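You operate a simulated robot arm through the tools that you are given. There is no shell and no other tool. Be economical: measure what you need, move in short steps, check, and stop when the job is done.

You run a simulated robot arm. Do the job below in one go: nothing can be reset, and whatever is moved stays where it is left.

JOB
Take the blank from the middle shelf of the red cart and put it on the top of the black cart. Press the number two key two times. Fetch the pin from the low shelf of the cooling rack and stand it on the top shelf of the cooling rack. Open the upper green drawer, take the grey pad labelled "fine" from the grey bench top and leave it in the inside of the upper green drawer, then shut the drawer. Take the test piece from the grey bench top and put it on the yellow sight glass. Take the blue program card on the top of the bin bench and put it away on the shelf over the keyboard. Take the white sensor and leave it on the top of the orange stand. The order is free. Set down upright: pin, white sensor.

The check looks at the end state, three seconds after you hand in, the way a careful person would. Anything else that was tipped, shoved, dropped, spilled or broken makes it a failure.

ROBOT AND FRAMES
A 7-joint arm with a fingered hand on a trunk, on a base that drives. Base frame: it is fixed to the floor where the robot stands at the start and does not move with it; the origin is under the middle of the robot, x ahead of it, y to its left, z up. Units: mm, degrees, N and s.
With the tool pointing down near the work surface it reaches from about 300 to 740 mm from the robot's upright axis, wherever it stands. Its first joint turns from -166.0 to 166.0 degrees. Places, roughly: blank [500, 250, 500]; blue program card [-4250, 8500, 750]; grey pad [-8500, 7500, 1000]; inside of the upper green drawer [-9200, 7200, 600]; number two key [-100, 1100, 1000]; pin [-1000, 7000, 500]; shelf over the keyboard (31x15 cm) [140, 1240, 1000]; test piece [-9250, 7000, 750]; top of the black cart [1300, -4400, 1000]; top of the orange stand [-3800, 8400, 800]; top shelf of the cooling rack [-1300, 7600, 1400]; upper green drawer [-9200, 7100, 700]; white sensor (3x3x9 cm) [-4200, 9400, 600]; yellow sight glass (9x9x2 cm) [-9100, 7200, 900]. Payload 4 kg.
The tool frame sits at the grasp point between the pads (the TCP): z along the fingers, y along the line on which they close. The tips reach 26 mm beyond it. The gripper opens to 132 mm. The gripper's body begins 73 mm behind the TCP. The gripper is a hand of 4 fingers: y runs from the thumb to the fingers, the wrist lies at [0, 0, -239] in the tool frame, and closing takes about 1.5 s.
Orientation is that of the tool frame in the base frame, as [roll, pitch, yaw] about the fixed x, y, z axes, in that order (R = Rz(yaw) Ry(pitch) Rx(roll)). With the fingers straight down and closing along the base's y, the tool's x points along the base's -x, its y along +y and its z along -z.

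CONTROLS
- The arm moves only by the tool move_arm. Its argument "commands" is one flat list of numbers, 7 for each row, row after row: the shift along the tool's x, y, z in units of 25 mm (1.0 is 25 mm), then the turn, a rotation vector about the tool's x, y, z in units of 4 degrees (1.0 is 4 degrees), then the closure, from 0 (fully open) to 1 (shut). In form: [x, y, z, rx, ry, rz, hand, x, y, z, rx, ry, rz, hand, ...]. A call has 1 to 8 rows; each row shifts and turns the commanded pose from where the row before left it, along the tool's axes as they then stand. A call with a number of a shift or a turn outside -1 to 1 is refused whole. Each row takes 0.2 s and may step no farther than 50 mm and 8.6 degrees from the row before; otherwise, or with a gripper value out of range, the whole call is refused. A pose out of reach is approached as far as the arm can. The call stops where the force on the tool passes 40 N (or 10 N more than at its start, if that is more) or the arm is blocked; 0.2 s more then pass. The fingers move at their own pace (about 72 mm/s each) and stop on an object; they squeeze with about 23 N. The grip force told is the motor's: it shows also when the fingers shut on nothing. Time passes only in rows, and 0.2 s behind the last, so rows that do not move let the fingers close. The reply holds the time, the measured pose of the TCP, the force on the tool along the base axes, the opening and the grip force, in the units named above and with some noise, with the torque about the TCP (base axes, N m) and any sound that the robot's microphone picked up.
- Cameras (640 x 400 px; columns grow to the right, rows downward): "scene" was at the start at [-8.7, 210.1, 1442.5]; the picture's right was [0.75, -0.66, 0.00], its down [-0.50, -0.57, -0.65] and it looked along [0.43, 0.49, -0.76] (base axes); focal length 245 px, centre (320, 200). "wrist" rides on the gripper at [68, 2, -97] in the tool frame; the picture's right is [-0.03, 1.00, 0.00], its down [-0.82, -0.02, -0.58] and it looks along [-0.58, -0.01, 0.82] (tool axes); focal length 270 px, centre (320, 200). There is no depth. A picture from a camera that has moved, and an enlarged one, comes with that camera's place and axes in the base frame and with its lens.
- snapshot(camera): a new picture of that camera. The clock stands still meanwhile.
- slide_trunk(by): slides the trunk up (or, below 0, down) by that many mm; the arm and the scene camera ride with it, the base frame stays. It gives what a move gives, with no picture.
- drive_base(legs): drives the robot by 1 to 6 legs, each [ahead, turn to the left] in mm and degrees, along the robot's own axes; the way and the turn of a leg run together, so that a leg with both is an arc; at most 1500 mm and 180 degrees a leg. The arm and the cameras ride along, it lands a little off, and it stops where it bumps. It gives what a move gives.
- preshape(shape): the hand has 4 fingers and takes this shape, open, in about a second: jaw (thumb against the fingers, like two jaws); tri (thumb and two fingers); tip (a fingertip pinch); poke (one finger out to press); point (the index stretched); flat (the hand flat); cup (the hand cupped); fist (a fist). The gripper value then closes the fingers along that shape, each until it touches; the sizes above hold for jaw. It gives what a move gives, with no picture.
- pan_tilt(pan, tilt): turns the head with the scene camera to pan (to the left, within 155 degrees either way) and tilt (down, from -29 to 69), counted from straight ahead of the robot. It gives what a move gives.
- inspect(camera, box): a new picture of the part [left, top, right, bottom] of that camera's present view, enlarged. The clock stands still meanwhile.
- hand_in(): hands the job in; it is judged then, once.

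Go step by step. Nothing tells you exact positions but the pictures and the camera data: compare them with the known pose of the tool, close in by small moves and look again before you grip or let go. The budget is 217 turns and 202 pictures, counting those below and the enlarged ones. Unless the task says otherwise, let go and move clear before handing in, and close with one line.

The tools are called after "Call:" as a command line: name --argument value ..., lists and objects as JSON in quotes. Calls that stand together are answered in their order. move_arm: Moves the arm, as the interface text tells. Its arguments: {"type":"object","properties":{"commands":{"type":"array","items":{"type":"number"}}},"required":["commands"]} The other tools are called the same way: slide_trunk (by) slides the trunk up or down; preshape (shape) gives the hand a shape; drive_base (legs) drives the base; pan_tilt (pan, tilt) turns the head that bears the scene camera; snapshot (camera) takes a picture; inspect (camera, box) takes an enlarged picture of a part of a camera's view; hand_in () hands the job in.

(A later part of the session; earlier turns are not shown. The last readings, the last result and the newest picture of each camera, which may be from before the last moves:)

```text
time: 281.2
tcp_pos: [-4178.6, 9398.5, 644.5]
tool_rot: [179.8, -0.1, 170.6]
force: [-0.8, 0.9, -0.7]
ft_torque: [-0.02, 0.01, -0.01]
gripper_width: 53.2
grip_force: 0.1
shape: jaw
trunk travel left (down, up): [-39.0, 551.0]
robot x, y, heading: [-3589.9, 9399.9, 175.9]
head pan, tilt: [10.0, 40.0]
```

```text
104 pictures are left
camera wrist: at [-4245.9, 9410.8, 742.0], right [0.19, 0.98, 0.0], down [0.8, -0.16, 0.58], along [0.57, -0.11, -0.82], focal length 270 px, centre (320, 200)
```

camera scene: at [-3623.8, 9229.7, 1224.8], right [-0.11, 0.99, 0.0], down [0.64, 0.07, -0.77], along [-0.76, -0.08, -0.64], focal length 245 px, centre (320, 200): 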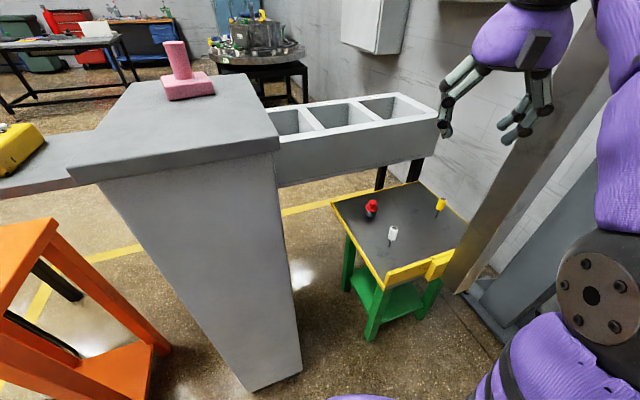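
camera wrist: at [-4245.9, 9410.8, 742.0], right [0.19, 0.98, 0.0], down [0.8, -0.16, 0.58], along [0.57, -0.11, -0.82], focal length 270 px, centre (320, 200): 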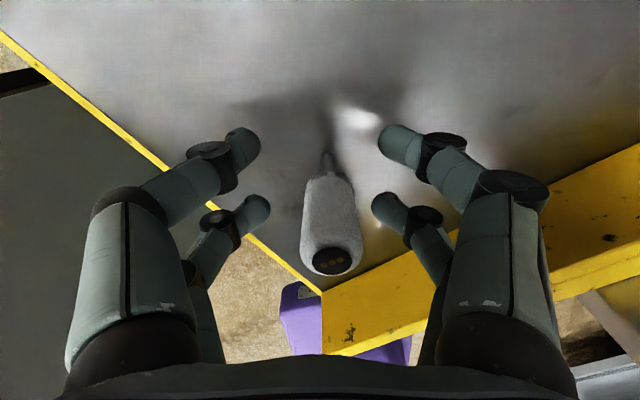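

Call:
move_arm --commands '[0, 0.17, 0, 0, 0, 0, 0.6, 0, 0, 0, 0, 0, 0, 1, 0, 0, 0, 0, 0, 0, 1, 0, 0, 0, 0, 0, 0, 1, 0, 0, 0, 0, 0, 0, 1, 0, 0, 0, 0, 0, 0, 1]'

Call:
snapshot --camera "wrist"

```text
time: 282.6
tcp_pos: [-4178.3, 9402.5, 644.6]
tool_rot: [179.8, -0.1, 170.6]
force: [-0.8, -0.4, 0.9]
ft_torque: [-0.04, -0.01, 0.0]
gripper_width: 0.0
grip_force: 23.1
shape: jaw
trunk travel left (down, up): [-39.0, 551.0]
robot x, y, heading: [-3589.4, 9397.1, 176.2]
head pan, tilt: [10.0, 40.0]
```

```text
103 pictures are left
camera wrist: at [-4245.5, 9415.1, 741.9], right [0.19, 0.98, 0.0], down [0.8, -0.16, 0.58], along [0.57, -0.11, -0.82], focal length 270 px, centre (320, 200)
```

wrist: 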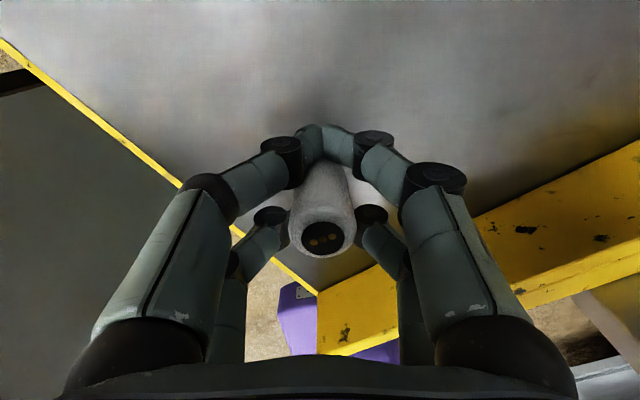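

Gripped. Lifting a little and checking from the side.

Call:
move_arm --commands '[0, 0, -0.5, 0, 0, 0, 1, 0, 0, -0.5, 0, 0, 0, 1, 0, 0, -0.6, 0, 0, 0, 1]'

Call:
snapshot --camera "wrist"

Call:
snapshot --camera "scene"

```text
time: 283.4
tcp_pos: [-4178.0, 9403.5, 685.0]
tool_rot: [179.8, -0.1, 170.6]
force: [-0.6, -0.6, -0.6]
ft_torque: [0.01, 0.02, 0.05]
gripper_width: 0.0
grip_force: 22.6
shape: jaw
trunk travel left (down, up): [-39.0, 551.0]
robot x, y, heading: [-3590.3, 9396.4, 176.5]
head pan, tilt: [10.0, 40.0]
```

```text
102 pictures are left
camera wrist: at [-4246.2, 9414.9, 781.5], right [0.19, 0.98, 0.0], down [0.8, -0.16, 0.58], along [0.57, -0.11, -0.82], focal length 270 px, centre (320, 200)
```

wrist: 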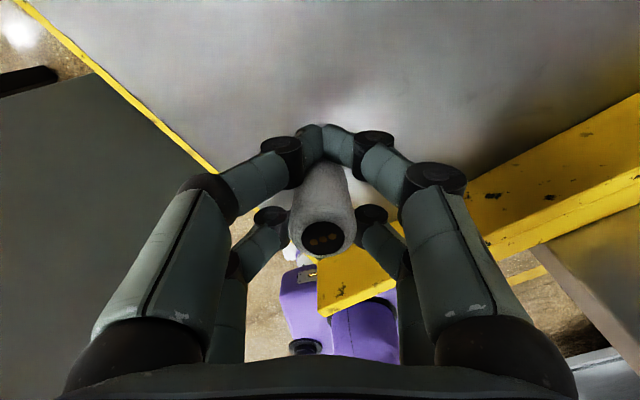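

```text
101 pictures are left
camera scene: at [-3623.9, 9229.7, 1074.7], right [-0.11, 0.99, 0.0], down [0.64, 0.07, -0.77], along [-0.76, -0.08, -0.64], focal length 245 px, centre (320, 200)
```

scene: 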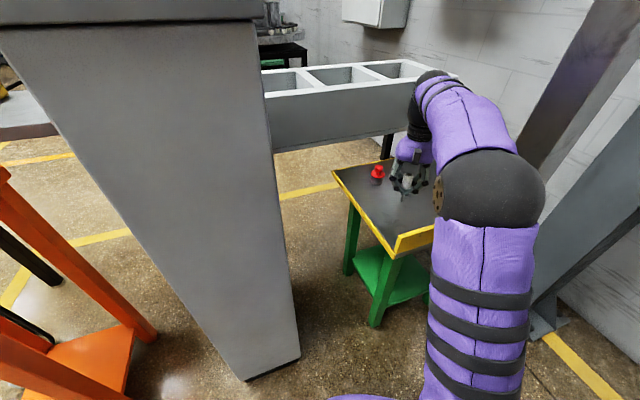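

Held upright. Raising, backing out and turning toward the orange stand.

Call:
slide_trunk --by 400

Call:
drive_base --legs '[[-550, 0], [0, 58], [530, 0]]'

Call:
pan_tilt --pan 5 --tilt 40

Call:
snapshot --camera "scene"

Call:
snapshot --camera "wrist"

```text
time: 287.3
tcp_pos: [-4178.8, 9402.6, 1084.6]
tool_rot: [180.0, -0.1, 170.5]
force: [0.9, -0.7, -0.6]
ft_torque: [0.02, 0.0, -0.01]
gripper_width: 0.1
grip_force: 23.2
shape: jaw
trunk travel left (down, up): [-439.0, 151.0]
robot x, y, heading: [-3590.2, 9395.4, 176.1]
head pan, tilt: [10.0, 40.0]
```

```text
time: 295.9
tcp_pos: [-3675.7, 8443.0, 1084.6]
tool_rot: [179.8, -0.1, -132.2]
force: [-0.1, 0.1, -0.3]
ft_torque: [-0.01, -0.02, -0.01]
gripper_width: 0.0
grip_force: 22.8
shape: jaw
trunk travel left (down, up): [-439.0, 151.0]
robot x, y, heading: [-3355.2, 8938.5, -126.5]
head pan, tilt: [10.0, 40.0]
```

```text
time: 296.6
tcp_pos: [-3674.0, 8443.3, 1083.5]
tool_rot: [179.9, -0.1, -132.2]
force: [-0.3, 0.5, -1.0]
ft_torque: [-0.01, -0.01, -0.02]
gripper_width: 0.0
grip_force: 23.5
shape: jaw
trunk travel left (down, up): [-439.0, 151.0]
robot x, y, heading: [-3353.8, 8935.6, -126.3]
head pan, tilt: [5.0, 40.0]
```

```text
100 pictures are left
camera scene: at [-3237.5, 8819.2, 1474.7], right [-0.85, 0.52, 0.0], down [0.33, 0.55, -0.77], along [-0.4, -0.65, -0.64], focal length 245 px, centre (320, 200)
```

scene: 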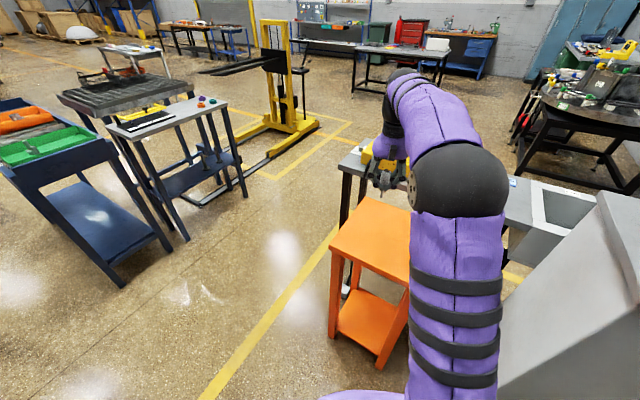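

```text
99 pictures are left
camera wrist: at [-3722.8, 8393.0, 1181.5], right [-0.72, 0.69, 0.0], down [0.56, 0.59, 0.58], along [0.4, 0.42, -0.82], focal length 270 px, centre (320, 200)
```

wrist: 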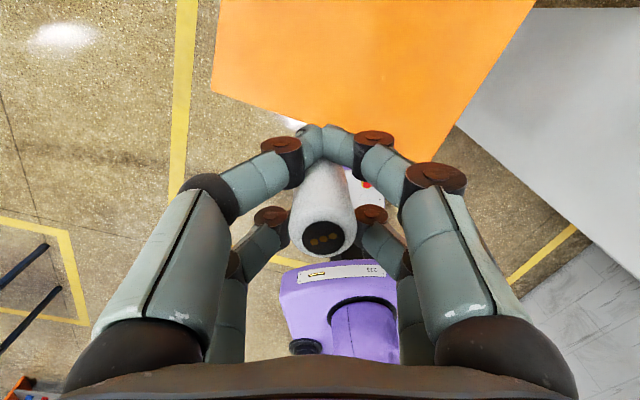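

The stand top is at z≈801 with its centre near [−3755, 8432]. Moving over it and down.

Call:
move_arm --commands '[0.9, 0.69, 0, 0, 0, 0, 1, 0.9, 0.69, 0, 0, 0, 0, 1, 0.92, 0.69, 0, 0, 0, 0, 1, 0, 0, 0.9, 0, 0, 0, 1, 0, 0, 0.9, 0, 0, 0, 1, 0, 0, 0.9, 0, 0, 0, 1, 0, 0, 0.9, 0, 0, 0, 1, 0, 0, 0.9, 0, 0, 0, 1]'

Call:
snapshot --camera "wrist"

Call:
snapshot --camera "scene"

```text
time: 298.4
tcp_pos: [-3759.4, 8426.8, 971.7]
tool_rot: [179.9, -0.1, -132.2]
force: [0.8, 0.3, 0.2]
ft_torque: [0.01, 0.0, 0.0]
gripper_width: 0.2
grip_force: 23.4
shape: jaw
trunk travel left (down, up): [-439.0, 151.0]
robot x, y, heading: [-3350.1, 8940.1, -126.6]
head pan, tilt: [5.0, 40.0]
```

```text
98 pictures are left
camera wrist: at [-3806.9, 8377.1, 1069.0], right [-0.72, 0.69, 0.0], down [0.56, 0.59, 0.58], along [0.4, 0.42, -0.82], focal length 270 px, centre (320, 200)
```

wrist: 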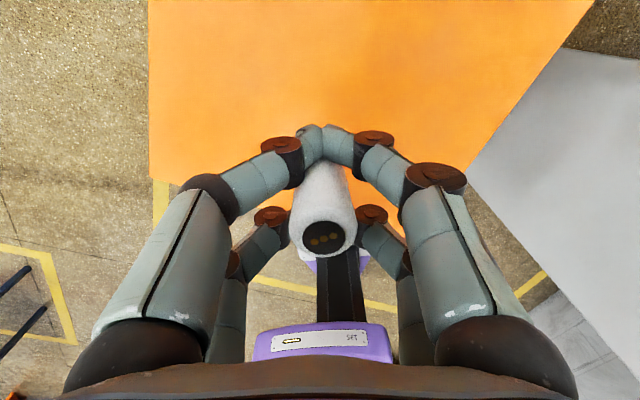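

```text
97 pictures are left
camera scene: at [-3237.6, 8819.2, 1474.7], right [-0.85, 0.52, 0.0], down [0.33, 0.55, -0.77], along [-0.4, -0.65, -0.64], focal length 245 px, centre (320, 200)
```

scene: 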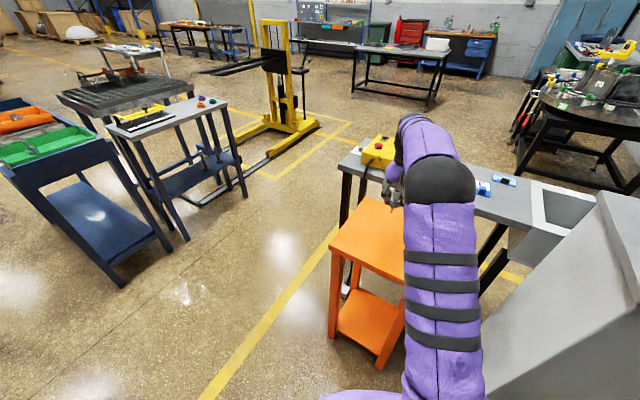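

Call:
move_arm --commands '[0, 0, 0.9, 0, 0, 0, 1, 0, 0, 0.9, 0, 0, 0, 1, 0, 0, 0.9, 0, 0, 0, 1]'

Call:
move_arm --commands '[0, 0, 0.15, 0, 0, 0, 1, 0, 0, 0.15, 0, 0, 0, 1, 0, 0, 0.12, 0, 0, 0, 1, 0, 0, 0.1, 0, 0, 0, 1]'

Call:
inspect --camera "scene" --box '[340, 160, 440, 230]'

```text
time: 299.2
tcp_pos: [-3760.3, 8426.1, 905.1]
tool_rot: [179.8, 0.0, -132.1]
force: [0.2, 0.9, -1.0]
ft_torque: [0.03, 0.0, -0.03]
gripper_width: 0.2
grip_force: 23.0
shape: jaw
trunk travel left (down, up): [-439.0, 151.0]
robot x, y, heading: [-3351.5, 8933.5, -126.4]
head pan, tilt: [5.0, 40.0]
```

```text
time: 300.2
tcp_pos: [-3759.4, 8427.3, 890.4]
tool_rot: [179.9, -0.1, -132.2]
force: [0.0, 0.3, -1.2]
ft_torque: [0.01, 0.0, -0.01]
gripper_width: 0.0
grip_force: 23.1
shape: jaw
trunk travel left (down, up): [-439.0, 151.0]
robot x, y, heading: [-3350.8, 8937.1, -126.3]
head pan, tilt: [5.0, 40.0]
```

```text
5.71 times, centred on (390, 195) of scene
camera zoom: at [-3237.6, 8819.2, 1474.7], right [-0.85, 0.52, 0.0], down [0.33, 0.55, -0.77], along [-0.4, -0.65, -0.64], focal length 1401 px, centre (-80, 229)
```

zoom: 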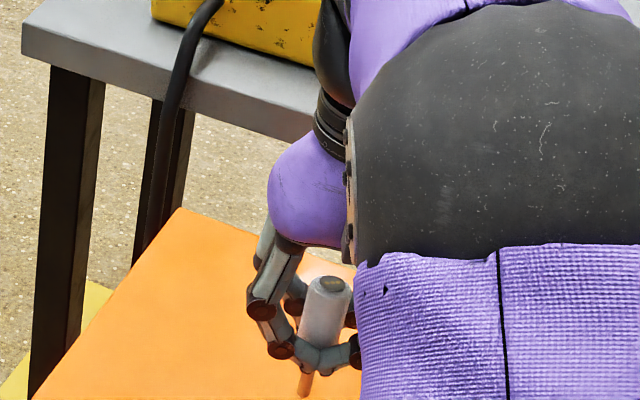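

Call:
move_arm --commands '[0, 0, 0.1, 0, 0, 0, 1, 0, 0, 0.1, 0, 0, 0, 1, 0, 0, 0.1, 0, 0, 0, 1]'

```text
time: 301.0
tcp_pos: [-3760.3, 8427.5, 884.3]
tool_rot: [179.8, -0.1, -132.2]
force: [-0.4, -0.5, -0.3]
ft_torque: [-0.02, 0.02, 0.01]
gripper_width: 0.0
grip_force: 22.4
shape: jaw
trunk travel left (down, up): [-439.0, 151.0]
robot x, y, heading: [-3352.4, 8937.0, -126.4]
head pan, tilt: [5.0, 40.0]
```

Call:
move_arm --commands '[0, 0, 0.08, 0, 0, 0, 1, 0, 0, 0.08, 0, 0, 0, 1]'

Call:
inspect --camera "scene" --box '[340, 170, 440, 250]'

```text
time: 301.6
tcp_pos: [-3760.8, 8425.9, 878.7]
tool_rot: [179.9, -0.1, -132.2]
force: [-0.1, 0.0, 0.4]
ft_torque: [0.03, 0.01, 0.02]
gripper_width: 0.0
grip_force: 23.3
shape: jaw
trunk travel left (down, up): [-439.0, 151.0]
robot x, y, heading: [-3353.2, 8938.8, -126.4]
head pan, tilt: [5.0, 40.0]
```

```text
5.00 times, centred on (390, 210) of scene
camera zoom: at [-3237.6, 8819.2, 1474.7], right [-0.85, 0.52, 0.0], down [0.33, 0.55, -0.77], along [-0.4, -0.65, -0.64], focal length 1226 px, centre (-30, 150)
```

zoom: 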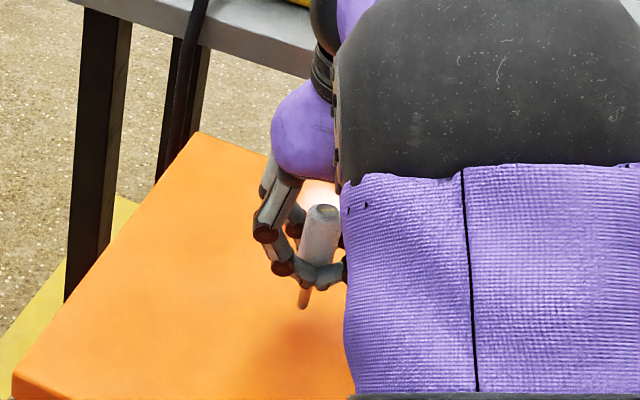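

The stem tip still appears about 30 mm above the stand. Continuing down.

Call:
move_arm --commands '[0, 0, 0.16, 0, 0, 0, 1, 0, 0, 0.16, 0, 0, 0, 1, 0, 0, 0.16, 0, 0, 0, 1, 0, 0, 0.16, 0, 0, 0, 1, 0, 0, 0.16, 0, 0, 0, 1]'

Call:
move_arm --commands '[0, 0, 0.08, 0, 0, 0, 1, 0, 0, 0.08, 0, 0, 0, 1]'

Call:
inspect --camera "scene" --box '[340, 170, 440, 250]'

```text
time: 302.8
tcp_pos: [-3759.6, 8427.4, 860.1]
tool_rot: [179.9, -0.2, -132.1]
force: [0.0, -0.2, 2.8]
ft_torque: [-0.02, 0.02, -0.01]
gripper_width: 0.0
grip_force: 22.9
shape: jaw
trunk travel left (down, up): [-439.0, 151.0]
robot x, y, heading: [-3351.6, 8936.8, -126.5]
head pan, tilt: [5.0, 40.0]
```

```text
time: 303.4
tcp_pos: [-3760.2, 8427.2, 856.2]
tool_rot: [179.9, -0.1, -132.1]
force: [0.4, 0.0, 0.8]
ft_torque: [0.0, 0.01, 0.03]
gripper_width: 0.0
grip_force: 22.8
shape: jaw
trunk travel left (down, up): [-439.0, 151.0]
robot x, y, heading: [-3350.5, 8937.5, -126.5]
head pan, tilt: [5.0, 40.0]
```

```text
5.00 times, centred on (390, 210) of scene
camera zoom: at [-3237.5, 8819.3, 1474.7], right [-0.85, 0.52, 0.0], down [0.33, 0.55, -0.77], along [-0.4, -0.65, -0.64], focal length 1226 px, centre (-30, 150)
```

zoom: 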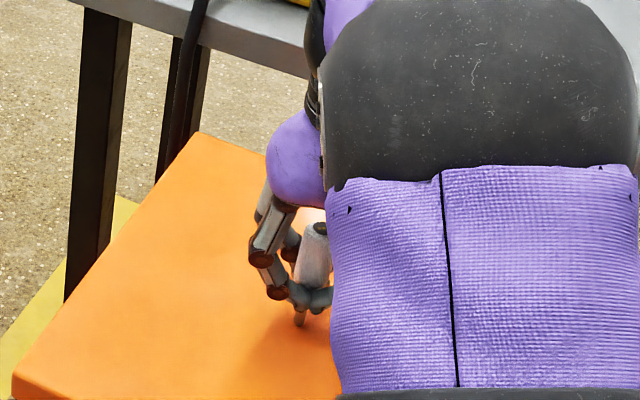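

Call:
inspect --camera "scene" --box '[375, 205, 415, 240]'

Call:
snapshot --camera "wrist"

```text
11.43 times, centred on (395, 222) of scene
camera zoom: at [-3237.5, 8819.3, 1474.7], right [-0.85, 0.52, 0.0], down [0.33, 0.55, -0.77], along [-0.4, -0.65, -0.64], focal length 2802 px, centre (-537, -57)
```

zoom: 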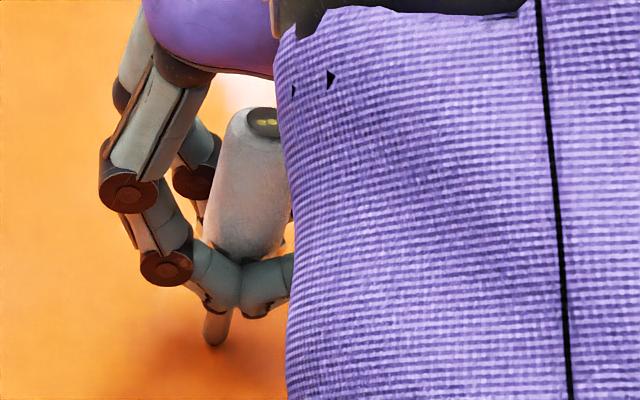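

```text
92 pictures are left
camera wrist: at [-3807.2, 8377.4, 953.2], right [-0.72, 0.69, 0.0], down [0.56, 0.59, 0.58], along [0.4, 0.42, -0.82], focal length 270 px, centre (320, 200)
```

wrist: 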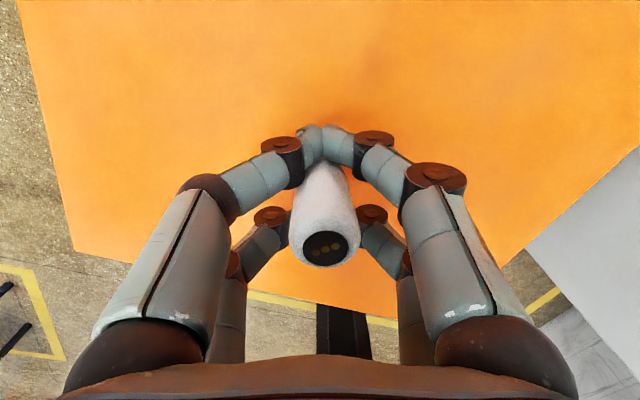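

The sensor stands essentially vertical with its tip on the stand. Releasing slowly.

Call:
move_arm --commands '[0, 0, 0, 0, 0, 0, 0.9, 0, 0, 0, 0, 0, 0, 0.8, 0, 0, 0, 0, 0, 0, 0.7, 0, 0, 0, 0, 0, 0, 0.55, 0, 0, 0, 0, 0, 0, 0.5, 0, 0, 0, 0, 0, 0, 0.5]'

Call:
snapshot --camera "wrist"

```text
time: 304.8
tcp_pos: [-3760.5, 8426.3, 855.7]
tool_rot: [-180.0, -0.2, -132.2]
force: [-0.4, -0.9, 0.1]
ft_torque: [0.03, 0.0, 0.01]
gripper_width: 65.3
grip_force: 0.0
shape: jaw
trunk travel left (down, up): [-439.0, 151.0]
robot x, y, heading: [-3353.9, 8931.5, -126.4]
head pan, tilt: [5.0, 40.0]
```

```text
91 pictures are left
camera wrist: at [-3807.3, 8377.3, 953.3], right [-0.72, 0.69, 0.0], down [0.56, 0.59, 0.58], along [0.4, 0.42, -0.82], focal length 270 px, centre (320, 200)
```

wrist: 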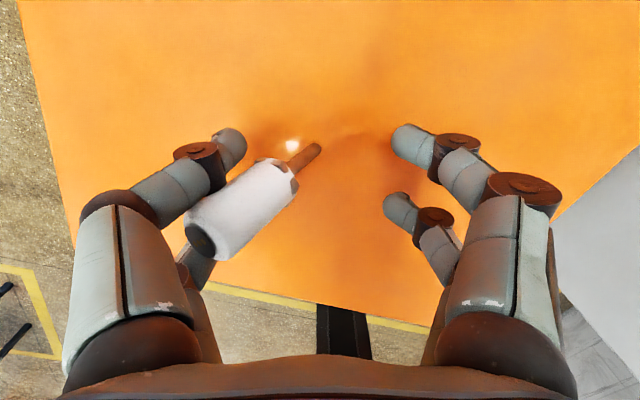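

The sensor leaned onto the left fingers on release. I'll close slowly so they push it upright again and re-grip.

Call:
move_arm --commands '[0, 0, 0, 0, 0, 0, 0.6, 0, 0, 0, 0, 0, 0, 0.7, 0, 0, 0, 0, 0, 0, 0.78, 0, 0, 0, 0, 0, 0, 0.84, 0, 0, 0, 0, 0, 0, 0.9, 0, 0, 0, 0, 0, 0, 1, 0, 0, 0, 0, 0, 0, 1]'

Call:
snapshot --camera "wrist"

Call:
inspect --camera "scene" --box '[375, 205, 415, 240]'

```text
time: 306.4
tcp_pos: [-3760.7, 8428.5, 856.0]
tool_rot: [179.9, -0.1, -132.3]
force: [-0.3, -0.2, -0.2]
ft_torque: [0.04, 0.01, -0.01]
gripper_width: 2.8
grip_force: 23.6
shape: jaw
trunk travel left (down, up): [-439.0, 151.0]
robot x, y, heading: [-3352.5, 8933.6, -126.3]
head pan, tilt: [5.0, 40.0]
```

```text
90 pictures are left
camera wrist: at [-3807.3, 8377.3, 953.3], right [-0.72, 0.69, 0.0], down [0.56, 0.59, 0.58], along [0.4, 0.42, -0.82], focal length 270 px, centre (320, 200)
```

wrist: 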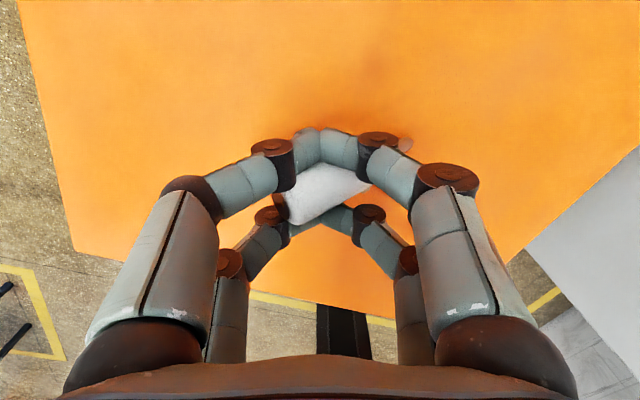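

```text
11.43 times, centred on (395, 222) of scene
camera zoom: at [-3237.5, 8819.2, 1474.7], right [-0.85, 0.52, 0.0], down [0.33, 0.55, -0.77], along [-0.4, -0.65, -0.64], focal length 2802 px, centre (-537, -57)
```

zoom: 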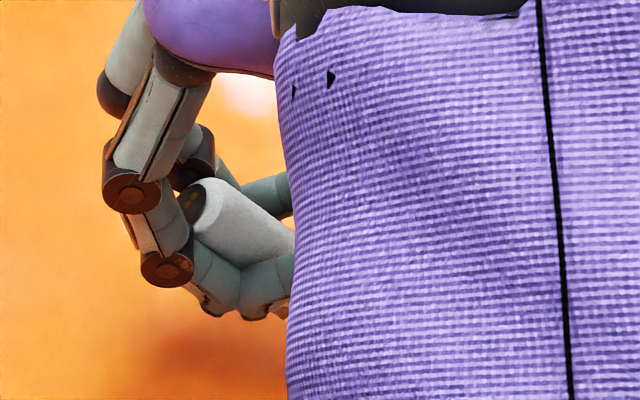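

The sensor is now held slantwise. I'll open a little to let it settle on the stand within the finger cage, then look.

Call:
move_arm --commands '[0, 0, 0, 0, 0, 0, 0.9, 0, 0, 0, 0, 0, 0, 0.8, 0, 0, 0.1, 0, 0, 0, 0.75, 0, 0, 0.1, 0, 0, 0, 0.7]'

Call:
snapshot --camera "wrist"

Call:
inspect --camera "scene" --box '[365, 200, 415, 245]'

```text
time: 307.4
tcp_pos: [-3760.2, 8427.8, 850.5]
tool_rot: [179.9, 0.0, -132.3]
force: [0.9, 0.2, -0.3]
ft_torque: [-0.03, -0.01, -0.02]
gripper_width: 39.3
grip_force: 0.0
shape: jaw
trunk travel left (down, up): [-439.0, 151.0]
robot x, y, heading: [-3352.1, 8933.8, -126.5]
head pan, tilt: [5.0, 40.0]
```

```text
88 pictures are left
camera wrist: at [-3807.0, 8377.1, 947.8], right [-0.72, 0.69, 0.0], down [0.56, 0.59, 0.58], along [0.4, 0.42, -0.82], focal length 270 px, centre (320, 200)
```

wrist: 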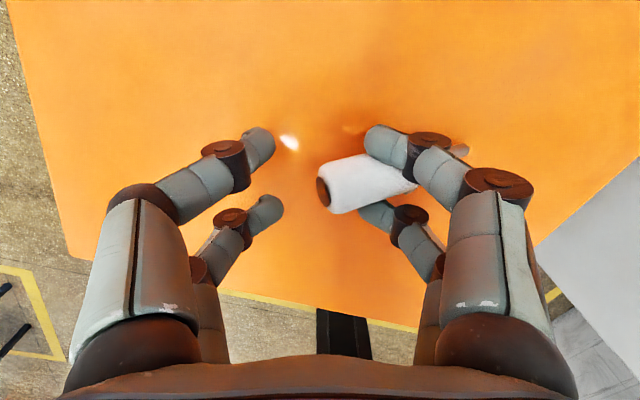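

```text
8.89 times, centred on (390, 222) of scene
camera zoom: at [-3237.6, 8819.2, 1474.7], right [-0.85, 0.52, 0.0], down [0.33, 0.55, -0.77], along [-0.4, -0.65, -0.64], focal length 2180 px, centre (-302, 0)
```

zoom: 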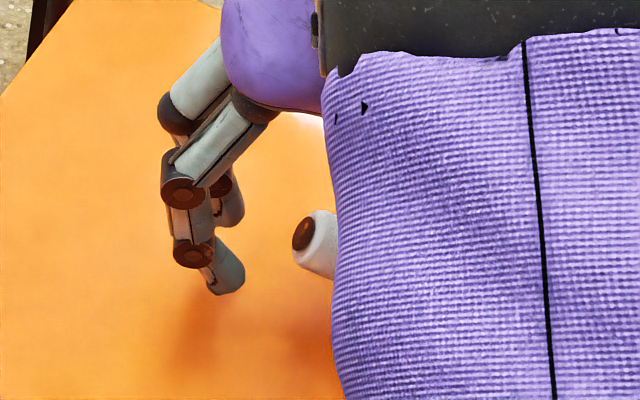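

Call:
move_arm --commands '[0, 0, 0, 0, 0, 0, 0.55, 0, 0, 0, 0, 0, 0, 0.4, 0, 0, 0, 0, 0, 0, 0.2, 0, 0, 0, 0, 0, 0, 0]'

Call:
snapshot --camera "wrist"

```text
time: 308.4
tcp_pos: [-3759.6, 8427.0, 850.5]
tool_rot: [179.9, -0.1, -132.2]
force: [-0.4, 0.4, -0.2]
ft_torque: [-0.01, -0.06, 0.0]
gripper_width: 132.1
grip_force: 0.1
shape: jaw
trunk travel left (down, up): [-439.0, 151.0]
robot x, y, heading: [-3353.0, 8935.7, -126.2]
head pan, tilt: [5.0, 40.0]
```

```text
86 pictures are left
camera wrist: at [-3807.0, 8377.1, 948.0], right [-0.72, 0.69, 0.0], down [0.56, 0.59, 0.58], along [0.4, 0.42, -0.82], focal length 270 px, centre (320, 200)
```

wrist: 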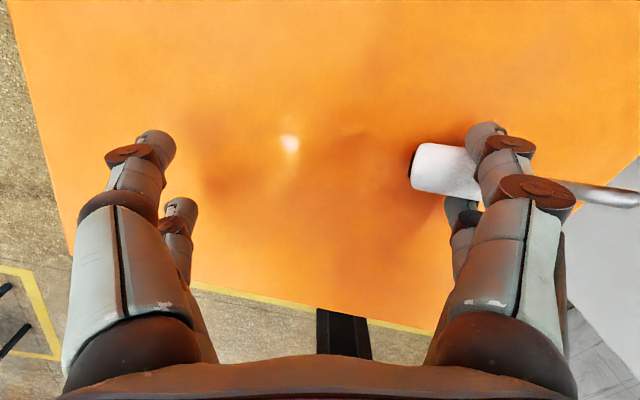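

The sensor is wedged between the two right fingers. I'll raise it a bit to see how it sits.

Call:
move_arm --commands '[0, 0, -0.6, 0, 0, 0, 0, 0, 0, -0.6, 0, 0, 0, 0]'

Call:
inspect --camera "wrist" --box '[380, 80, 640, 260]'

```text
time: 309.0
tcp_pos: [-3759.5, 8427.0, 880.8]
tool_rot: [179.9, 0.0, -132.2]
force: [0.0, 0.7, 0.5]
ft_torque: [-0.03, -0.03, -0.05]
gripper_width: 131.7
grip_force: 0.0
shape: jaw
trunk travel left (down, up): [-439.0, 151.0]
robot x, y, heading: [-3353.3, 8935.0, -126.5]
head pan, tilt: [5.0, 40.0]
```

```text
2.22 times, centred on (510, 170) of wrist
camera zoom: at [-3806.7, 8377.2, 978.3], right [-0.72, 0.69, 0.0], down [0.56, 0.59, 0.58], along [0.4, 0.42, -0.82], focal length 601 px, centre (-102, 267)
```

zoom: 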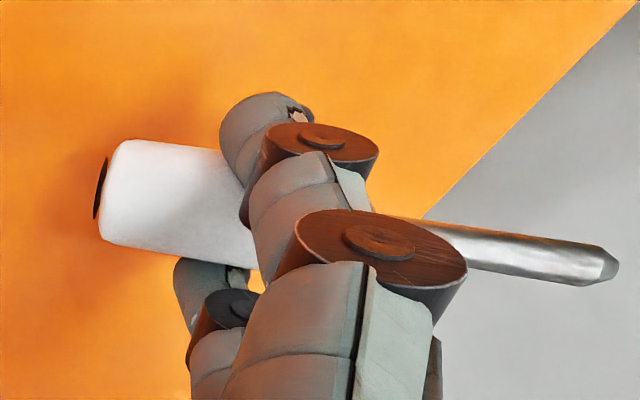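

The sensor rests across the two right fingers with its stem outward. I'll turn the hand so the stem points toward the robot, lay it down there, and regrasp it so I can swing it upright.

Call:
move_arm --commands '[0, 0, 0, 0, 0, 1, 0, 0, 0, 0, 0, 0, 1, 0, 0, 0, 0, 0, 0, 1, 0, 0, 0, 0, 0, 0, 1, 0, 0, 0, 0, 0, 0, 1, 0, 0, 0, 0, 0, 0, 1, 0, 0, 0, 0, 0, 0, 1, 0, 0, 0, 0, 0, 0, 1, 0]'

Call:
move_arm --commands '[0, 0, 0, 0, 0, 1, 0, 0, 0, 0, 0, 0, 1, 0, 0, 0, 0, 0, 0, 1, 0, 0, 0, 0, 0, 0, 1, 0, 0, 0, 0, 0, 0, 1, 0, 0, 0, 0, 0, 0, 1, 0, 0, 0, 0, 0, 0, 1, 0, 0, 0, 0, 0, 0, 1, 0]'

Call:
move_arm --commands '[0, 0, 0, 0, 0, 1, 0, 0, 0, 0, 0, 0, 1, 0, 0, 0, 0, 0, 0, 1, 0, 0, 0, 0, 0, 0, 1, 0, 0, 0, 0, 0, 0, 1, 0, 0, -0.6, 0, 0, 0, 0.6, 0, 0, -0.6, 0, 0, 0, 0, 0]'

Call:
snapshot --camera "wrist"

```text
time: 310.8
tcp_pos: [-3758.1, 8426.9, 880.4]
tool_rot: [179.9, -0.1, -164.2]
force: [0.6, 0.0, -0.5]
ft_torque: [-0.02, 0.0, 0.01]
gripper_width: 132.0
grip_force: 0.1
shape: jaw
trunk travel left (down, up): [-439.0, 151.0]
robot x, y, heading: [-3352.9, 8935.9, -126.6]
head pan, tilt: [5.0, 40.0]
```

```text
time: 312.6
tcp_pos: [-3759.1, 8425.9, 880.4]
tool_rot: [180.0, -0.1, 163.7]
force: [-0.1, 0.2, 0.5]
ft_torque: [-0.01, 0.02, 0.02]
gripper_width: 131.9
grip_force: 0.1
shape: jaw
trunk travel left (down, up): [-439.0, 151.0]
robot x, y, heading: [-3352.6, 8934.5, -126.5]
head pan, tilt: [5.0, 40.0]
```

```text
time: 314.2
tcp_pos: [-3779.0, 8403.6, 881.4]
tool_rot: [-180.0, -0.1, 141.4]
force: [0.7, 0.1, -0.5]
ft_torque: [-0.05, 0.02, -0.02]
gripper_width: 132.1
grip_force: 0.1
shape: jaw
trunk travel left (down, up): [-439.0, 151.0]
robot x, y, heading: [-3352.2, 8934.3, -126.4]
head pan, tilt: [5.0, 40.0]
```

```text
84 pictures are left
camera wrist: at [-3830.2, 8446.9, 978.3], right [0.64, 0.76, 0.0], down [0.63, -0.53, 0.58], along [0.44, -0.37, -0.82], focal length 270 px, centre (320, 200)
```

wrist: 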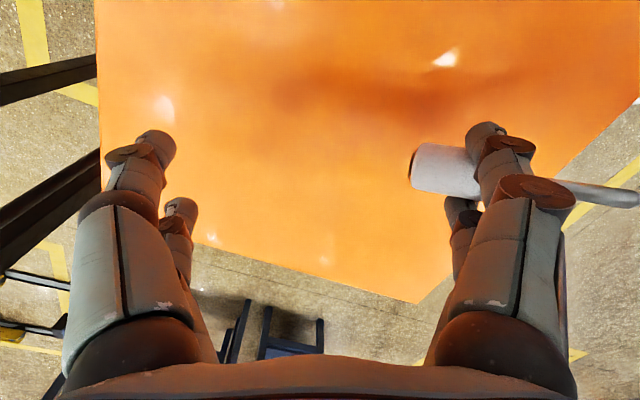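

The sensor kept its place. Lowering close to the surface and opening the hand flat to lay it down.

Call:
move_arm --commands '[0, 0, 0.6, 0, 0, 0, 0, 0, 0, 0.6, 0, 0, 0, 0, 0, 0, 0.3, 0, 0, 0, 0, 0, 0, 0.3, 0, 0, 0, 0]'

Call:
preshape --shape "flat"

Call:
snapshot --camera "wrist"

```text
time: 315.2
tcp_pos: [-3777.3, 8404.2, 835.3]
tool_rot: [-179.9, -0.1, 141.4]
force: [-0.1, -0.3, 1.0]
ft_torque: [-0.06, 0.0, -0.01]
gripper_width: 132.0
grip_force: 0.1
shape: jaw
trunk travel left (down, up): [-439.0, 151.0]
robot x, y, heading: [-3352.9, 8937.4, -126.5]
head pan, tilt: [5.0, 40.0]
```

```text
time: 316.1
tcp_pos: [-3778.7, 8403.0, 837.2]
tool_rot: [-179.8, -0.1, 141.3]
force: [-2.4, -2.4, 8.1]
ft_torque: [0.23, -0.01, 0.08]
gripper_width: 0.0
grip_force: 0.1
shape: flat
trunk travel left (down, up): [-439.0, 151.0]
robot x, y, heading: [-3349.9, 8938.2, -126.5]
head pan, tilt: [5.0, 40.0]
```

```text
83 pictures are left
camera wrist: at [-3830.3, 8447.2, 934.2], right [0.64, 0.77, 0.0], down [0.63, -0.52, 0.58], along [0.44, -0.37, -0.82], focal length 270 px, centre (320, 200)
```

wrist: 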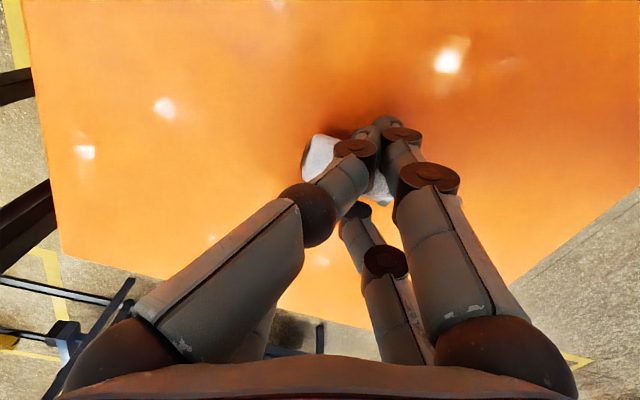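

Call:
move_arm --commands '[0, 0, -0.5, 0, 0, 0, 0, 0, 0, -0.8, 0, 0, 0, 0]'

Call:
preshape --shape "jaw"

Call:
snapshot --camera "wrist"

```text
time: 316.7
tcp_pos: [-3779.0, 8404.7, 868.4]
tool_rot: [180.0, 0.0, 141.4]
force: [0.4, 0.7, 0.1]
ft_torque: [-0.01, 0.01, 0.02]
gripper_width: 0.2
grip_force: 0.0
shape: flat
trunk travel left (down, up): [-439.0, 151.0]
robot x, y, heading: [-3352.6, 8936.4, -126.5]
head pan, tilt: [5.0, 40.0]
```

```text
time: 317.6
tcp_pos: [-3778.9, 8404.2, 868.4]
tool_rot: [-179.9, -0.1, 141.4]
force: [-0.2, 0.7, 0.3]
ft_torque: [-0.01, 0.0, 0.0]
gripper_width: 132.0
grip_force: 0.1
shape: jaw
trunk travel left (down, up): [-439.0, 151.0]
robot x, y, heading: [-3355.3, 8933.6, -126.4]
head pan, tilt: [5.0, 40.0]
```

```text
82 pictures are left
camera wrist: at [-3831.2, 8447.7, 965.9], right [0.64, 0.77, 0.0], down [0.63, -0.53, 0.58], along [0.44, -0.37, -0.82], focal length 270 px, centre (320, 200)
```

wrist: 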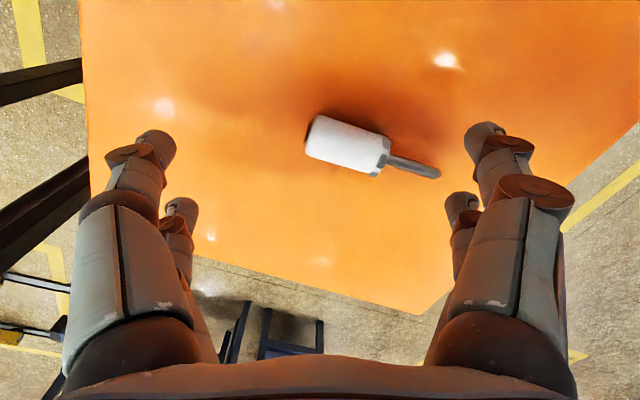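

The sensor lies freely on the stand, stem pointing about 32°. Turning the hand to straddle its body with the stem along tool −x.

Call:
move_arm --commands '[0, 0, 0, 0, 0, -1, 0, 0, 0, 0, 0, 0, -1, 0, 0, 0, 0, 0, 0, -1, 0, 0, 0, 0, 0, 0, -1, 0, 0, 0, 0, 0, 0, -1, 0, 0, 0, 0, 0, 0, -1, 0, 0, 0, 0, 0, 0, -1, 0, 0, 0, 0, 0, 0, -1, 0]'

Call:
move_arm --commands '[0, 0, 0, 0, 0, -1, 0, 0, 0, 0, 0, 0, -1, 0, 0, 0, 0, 0, 0, -1, 0, 0, 0, 0, 0, 0, -1, 0, 0, 0, 0, 0, 0, -1, 0, 0, 0, 0, 0, 0, -1, 0, 0, 0, 0, 0, 0, -1, 0, 0, 0, 0, 0, 0, -1, 0]'

Call:
move_arm --commands '[0, 0, 0, 0, 0, -0.83, 0.3, 0, 0, 0, 0, 0, -0.83, 0.4, 0.14, 0.23, 0, 0, 0, 0, 0.5, 0, 0, 0, 0, 0, 0, 0.5]'

Call:
snapshot --camera "wrist"

```text
time: 319.4
tcp_pos: [-3777.8, 8403.0, 868.9]
tool_rot: [-180.0, -0.1, 173.5]
force: [-0.5, 0.3, -0.1]
ft_torque: [0.03, 0.02, 0.0]
gripper_width: 131.9
grip_force: 0.1
shape: jaw
trunk travel left (down, up): [-439.0, 151.0]
robot x, y, heading: [-3347.3, 8932.3, -126.6]
head pan, tilt: [5.0, 40.0]
```

```text
time: 321.2
tcp_pos: [-3778.1, 8402.2, 868.6]
tool_rot: [179.8, -0.2, -154.5]
force: [0.6, -1.0, 0.2]
ft_torque: [0.0, 0.03, 0.02]
gripper_width: 131.8
grip_force: 0.0
shape: jaw
trunk travel left (down, up): [-439.0, 151.0]
robot x, y, heading: [-3353.6, 8936.3, -126.6]
head pan, tilt: [5.0, 40.0]
```

```text
time: 322.2
tcp_pos: [-3784.1, 8406.3, 867.4]
tool_rot: [179.9, -0.1, -148.0]
force: [0.2, -1.2, 0.2]
ft_torque: [-0.04, 0.0, -0.02]
gripper_width: 66.5
grip_force: 0.0
shape: jaw
trunk travel left (down, up): [-439.0, 151.0]
robot x, y, heading: [-3351.3, 8933.1, -126.6]
head pan, tilt: [5.0, 40.0]
```

```text
81 pictures are left
camera wrist: at [-3843.3, 8371.2, 965.5], right [-0.51, 0.86, 0.0], down [0.7, 0.42, 0.58], along [0.5, 0.29, -0.82], focal length 270 px, centre (320, 200)
```

wrist: 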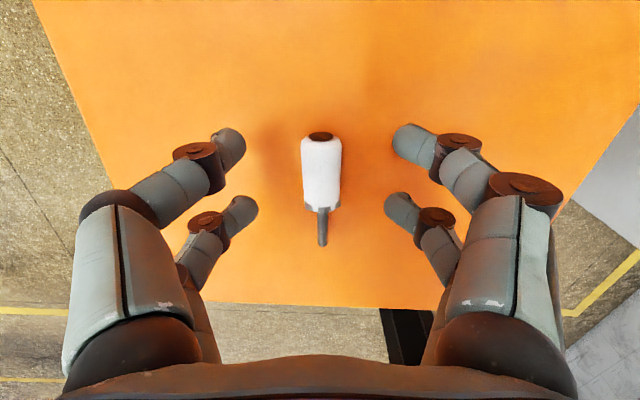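

Call:
move_arm --commands '[0, 0.02, 0.5, 0, 0, 0, 0.5, 0, 0, 0.5, 0, 0, 0, 0.5, 0, 0, 0.4, 0, 0, 0, 0.5]'

Call:
snapshot --camera "wrist"

```text
time: 323.0
tcp_pos: [-3785.0, 8407.3, 832.7]
tool_rot: [179.9, -0.2, -147.9]
force: [0.2, -0.3, 0.7]
ft_torque: [-0.03, 0.02, -0.01]
gripper_width: 66.8
grip_force: 0.0
shape: jaw
trunk travel left (down, up): [-439.0, 151.0]
robot x, y, heading: [-3352.8, 8936.8, -126.6]
head pan, tilt: [5.0, 40.0]
```

```text
80 pictures are left
camera wrist: at [-3843.3, 8371.7, 930.3], right [-0.51, 0.86, 0.0], down [0.7, 0.42, 0.58], along [0.5, 0.29, -0.82], focal length 270 px, centre (320, 200)
```

wrist: 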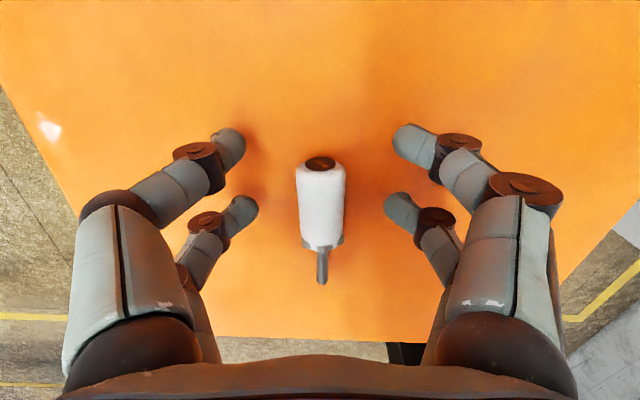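

Call:
move_arm --commands '[0, 0, 0, 0, 0, 0, 0.8, 0, 0, 0, 0, 0, 0, 1, 0, 0, 0, 0, 0, 0, 1, 0, 0, 0, 0, 0, 0, 1, 0, 0, 0, 0, 0, 0, 1, 0, 0, -0.8, 0, 0, 0, 1, 0, 0, -1, 0, 0, 0, 1, 0, 0, -1, 0, 0, 0, 1]'

Call:
snapshot --camera "wrist"

```text
time: 324.8
tcp_pos: [-3785.1, 8405.8, 904.1]
tool_rot: [179.9, 0.0, -148.0]
force: [-0.1, 0.5, 0.0]
ft_torque: [-0.01, 0.01, 0.0]
gripper_width: 0.0
grip_force: 22.8
shape: jaw
trunk travel left (down, up): [-439.0, 151.0]
robot x, y, heading: [-3352.1, 8936.6, -126.2]
head pan, tilt: [5.0, 40.0]
```

```text
79 pictures are left
camera wrist: at [-3843.6, 8372.0, 1001.0], right [-0.51, 0.86, 0.0], down [0.7, 0.41, 0.58], along [0.5, 0.29, -0.82], focal length 270 px, centre (320, 200)
```

wrist: 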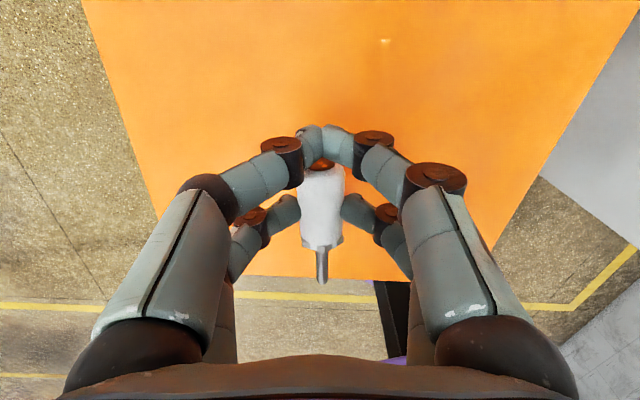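

Gripped in line. Raising a little and swinging the hand 90° so the sensor comes upright.

Call:
move_arm --commands '[0, 0, -1, 0, 1, 0, 1, 0, 0, -0.8, 0, 1, 0, 1, 0, 0, 0, 0, 1, 0, 1, 0, 0, 0, 0, 1, 0, 1, 0, 0, 0, 0, 1, 0, 1, 0, 0, 0, 0, 1, 0, 1, 0, 0, 0, 0, 1, 0, 1, 0, 0, 0, 0, 1, 0, 1]'

Call:
move_arm --commands '[0, 0, 0, 0, 1, 0, 1, 0, 0, 0, 0, 1, 0, 1, 0, 0, 0, 0, 1, 0, 1, 0, 0, 0, 0, 1, 0, 1, 0, 0, 0, 0, 1, 0, 1, 0, 0, 0, 0, 1, 0, 1, 0, 0, 0, 0, 1, 0, 1, 0, 0, 0, 0, 1, 0, 1]'

Call:
move_arm --commands '[0, 0, 0, 0, 1, 0, 1, 0, 0, 0, 0, 1, 0, 1, 0, 0, 0, 0, 1, 0, 1, 0, 0, 0, 0, 1, 0, 1, 0, 0, 0, 0, 1, 0, 1, 0, 0, 0, 0, 1, 0, 1, 0, 0, 0, 0, 0.5, 0, 1]'

Call:
snapshot --camera "wrist"

Call:
inspect --camera "scene" --box '[340, 150, 440, 240]'

```text
time: 326.6
tcp_pos: [-3782.5, 8407.9, 948.4]
tool_rot: [179.9, -32.1, -147.9]
force: [0.1, 0.2, -0.7]
ft_torque: [0.01, 0.04, -0.02]
gripper_width: 0.1
grip_force: 23.1
shape: jaw
trunk travel left (down, up): [-439.0, 151.0]
robot x, y, heading: [-3351.1, 8936.2, -126.5]
head pan, tilt: [5.0, 40.0]
```

```text
time: 328.4
tcp_pos: [-3782.2, 8407.3, 948.8]
tool_rot: [179.7, -64.2, -147.8]
force: [0.7, 0.0, -0.8]
ft_torque: [-0.02, 0.01, -0.01]
gripper_width: 0.0
grip_force: 23.6
shape: jaw
trunk travel left (down, up): [-439.0, 151.0]
robot x, y, heading: [-3355.2, 8935.8, -126.3]
head pan, tilt: [5.0, 40.0]
```

```text
time: 330.0
tcp_pos: [-3782.8, 8407.6, 948.6]
tool_rot: [20.3, -89.9, 11.6]
force: [0.3, -0.3, -0.6]
ft_torque: [0.01, -0.01, 0.0]
gripper_width: 0.2
grip_force: 23.0
shape: jaw
trunk travel left (down, up): [-439.0, 151.0]
robot x, y, heading: [-3351.3, 8934.1, -126.4]
head pan, tilt: [5.0, 40.0]
```

```text
78 pictures are left
camera wrist: at [-3701.7, 8459.8, 1017.2], right [-0.53, 0.85, -0.02], down [0.5, 0.29, -0.82], along [-0.69, -0.45, -0.58], focal length 270 px, centre (320, 200)
```

wrist: 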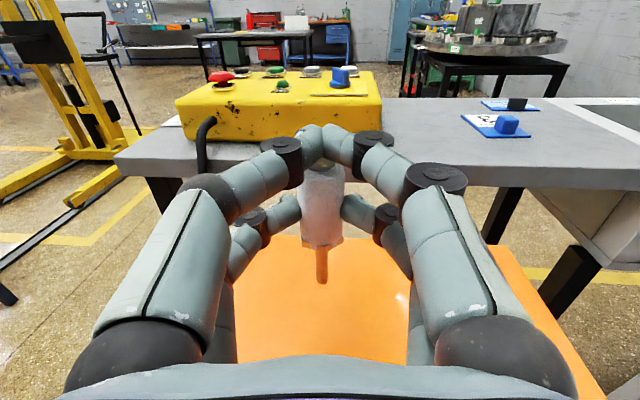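

```text
4.44 times, centred on (390, 195) of scene
camera zoom: at [-3237.6, 8819.1, 1474.7], right [-0.85, 0.52, 0.0], down [0.33, 0.55, -0.77], along [-0.4, -0.65, -0.64], focal length 1090 px, centre (9, 222)
```

zoom: 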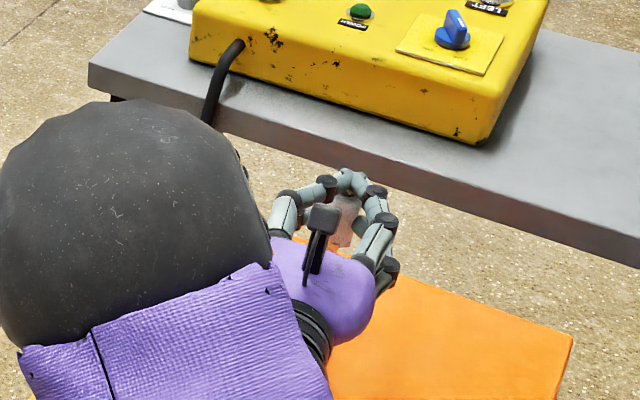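

The sensor now hangs upright over the stand. Lowering it gently.

Call:
move_arm --commands '[-0.8, 0, 0, 0, 0, 0, 1, -0.8, 0, 0, 0, 0, 0, 1, -0.2, 0, 0, 0, 0, 0, 1]'

Call:
inspect --camera "wrist" --box '[240, 120, 400, 320]'

```text
time: 330.8
tcp_pos: [-3782.0, 8407.1, 903.1]
tool_rot: [44.8, -89.9, -12.8]
force: [-0.2, -0.9, -0.2]
ft_torque: [0.0, -0.02, 0.05]
gripper_width: 0.0
grip_force: 22.8
shape: jaw
trunk travel left (down, up): [-439.0, 151.0]
robot x, y, heading: [-3350.8, 8934.5, -126.3]
head pan, tilt: [5.0, 40.0]
```

```text
2.00 times, centred on (320, 220) of wrist
camera zoom: at [-3701.9, 8459.7, 971.8], right [-0.53, 0.85, -0.02], down [0.5, 0.29, -0.82], along [-0.69, -0.45, -0.58], focal length 541 px, centre (320, 160)
```

zoom: 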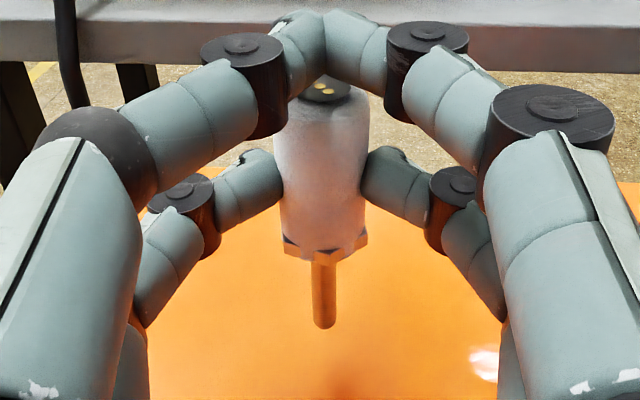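

Call:
move_arm --commands '[-0.1, 0, 0, 0, 0, 0, 1, -0.1, 0, 0, 0, 0, 0, 1, -0.1, 0, 0, 0, 0, 0, 1, -0.1, 0, 0, 0, 0, 0, 1]'

Call:
inspect --camera "wrist" --box '[240, 120, 400, 320]'

```text
time: 331.8
tcp_pos: [-3782.9, 8408.2, 893.0]
tool_rot: [38.0, -89.9, -5.8]
force: [-0.2, 0.4, -0.1]
ft_torque: [0.02, -0.01, -0.01]
gripper_width: 0.1
grip_force: 23.0
shape: jaw
trunk travel left (down, up): [-439.0, 151.0]
robot x, y, heading: [-3356.9, 8936.4, -126.3]
head pan, tilt: [5.0, 40.0]
```

```text
2.00 times, centred on (320, 220) of wrist
camera zoom: at [-3702.0, 8460.1, 961.9], right [-0.53, 0.85, -0.02], down [0.5, 0.29, -0.82], along [-0.69, -0.45, -0.58], focal length 541 px, centre (320, 160)
```

zoom: 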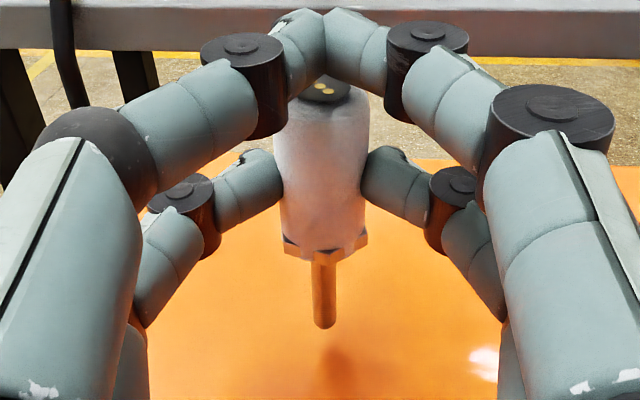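

Call:
move_arm --commands '[-0.1, 0, 0, 0, 0, 0, 1, -0.1, 0, 0, 0, 0, 0, 1, -0.1, 0, 0, 0, 0, 0, 1]'

Call:
move_arm --commands '[-0.08, 0, 0, 0, 0, 0, 1, -0.08, 0, 0, 0, 0, 0, 1]'

Call:
move_arm --commands '[-0.06, 0, 0, 0, 0, 0, 1]'

Call:
inspect --camera "wrist" --box '[240, 120, 400, 320]'

```text
time: 332.6
tcp_pos: [-3782.8, 8407.1, 886.5]
tool_rot: [33.3, -89.8, -1.2]
force: [0.2, -0.1, -0.8]
ft_torque: [0.06, -0.01, 0.0]
gripper_width: 0.3
grip_force: 23.4
shape: jaw
trunk travel left (down, up): [-439.0, 151.0]
robot x, y, heading: [-3353.3, 8935.5, -126.3]
head pan, tilt: [5.0, 40.0]
```

```text
time: 333.2
tcp_pos: [-3783.7, 8408.3, 882.1]
tool_rot: [14.5, -89.8, 17.7]
force: [-0.4, 0.7, 3.0]
ft_torque: [-0.05, 0.05, -0.01]
gripper_width: 0.0
grip_force: 23.0
shape: jaw
trunk travel left (down, up): [-439.0, 151.0]
robot x, y, heading: [-3352.7, 8933.9, -126.5]
head pan, tilt: [5.0, 40.0]
```

```text
time: 333.6
tcp_pos: [-3783.6, 8408.7, 882.5]
tool_rot: [4.2, -89.7, 27.9]
force: [0.2, -0.6, 9.5]
ft_torque: [-0.09, 0.16, -0.01]
gripper_width: 0.0
grip_force: 23.3
shape: jaw
trunk travel left (down, up): [-439.0, 151.0]
robot x, y, heading: [-3353.7, 8935.1, -126.4]
head pan, tilt: [5.0, 40.0]
```

```text
2.00 times, centred on (320, 220) of wrist
camera zoom: at [-3701.9, 8460.3, 950.8], right [-0.53, 0.85, -0.02], down [0.5, 0.29, -0.82], along [-0.69, -0.45, -0.57], focal length 541 px, centre (320, 160)
```

zoom: 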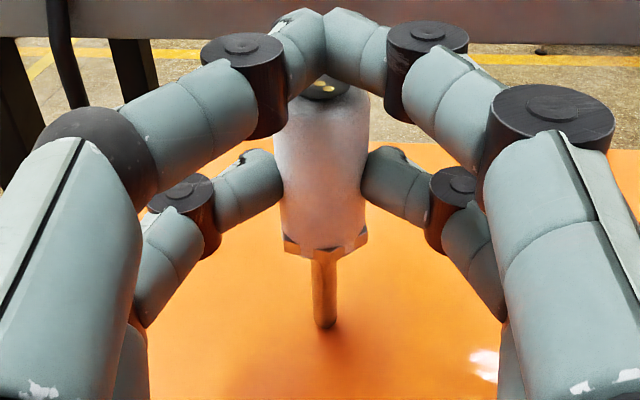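

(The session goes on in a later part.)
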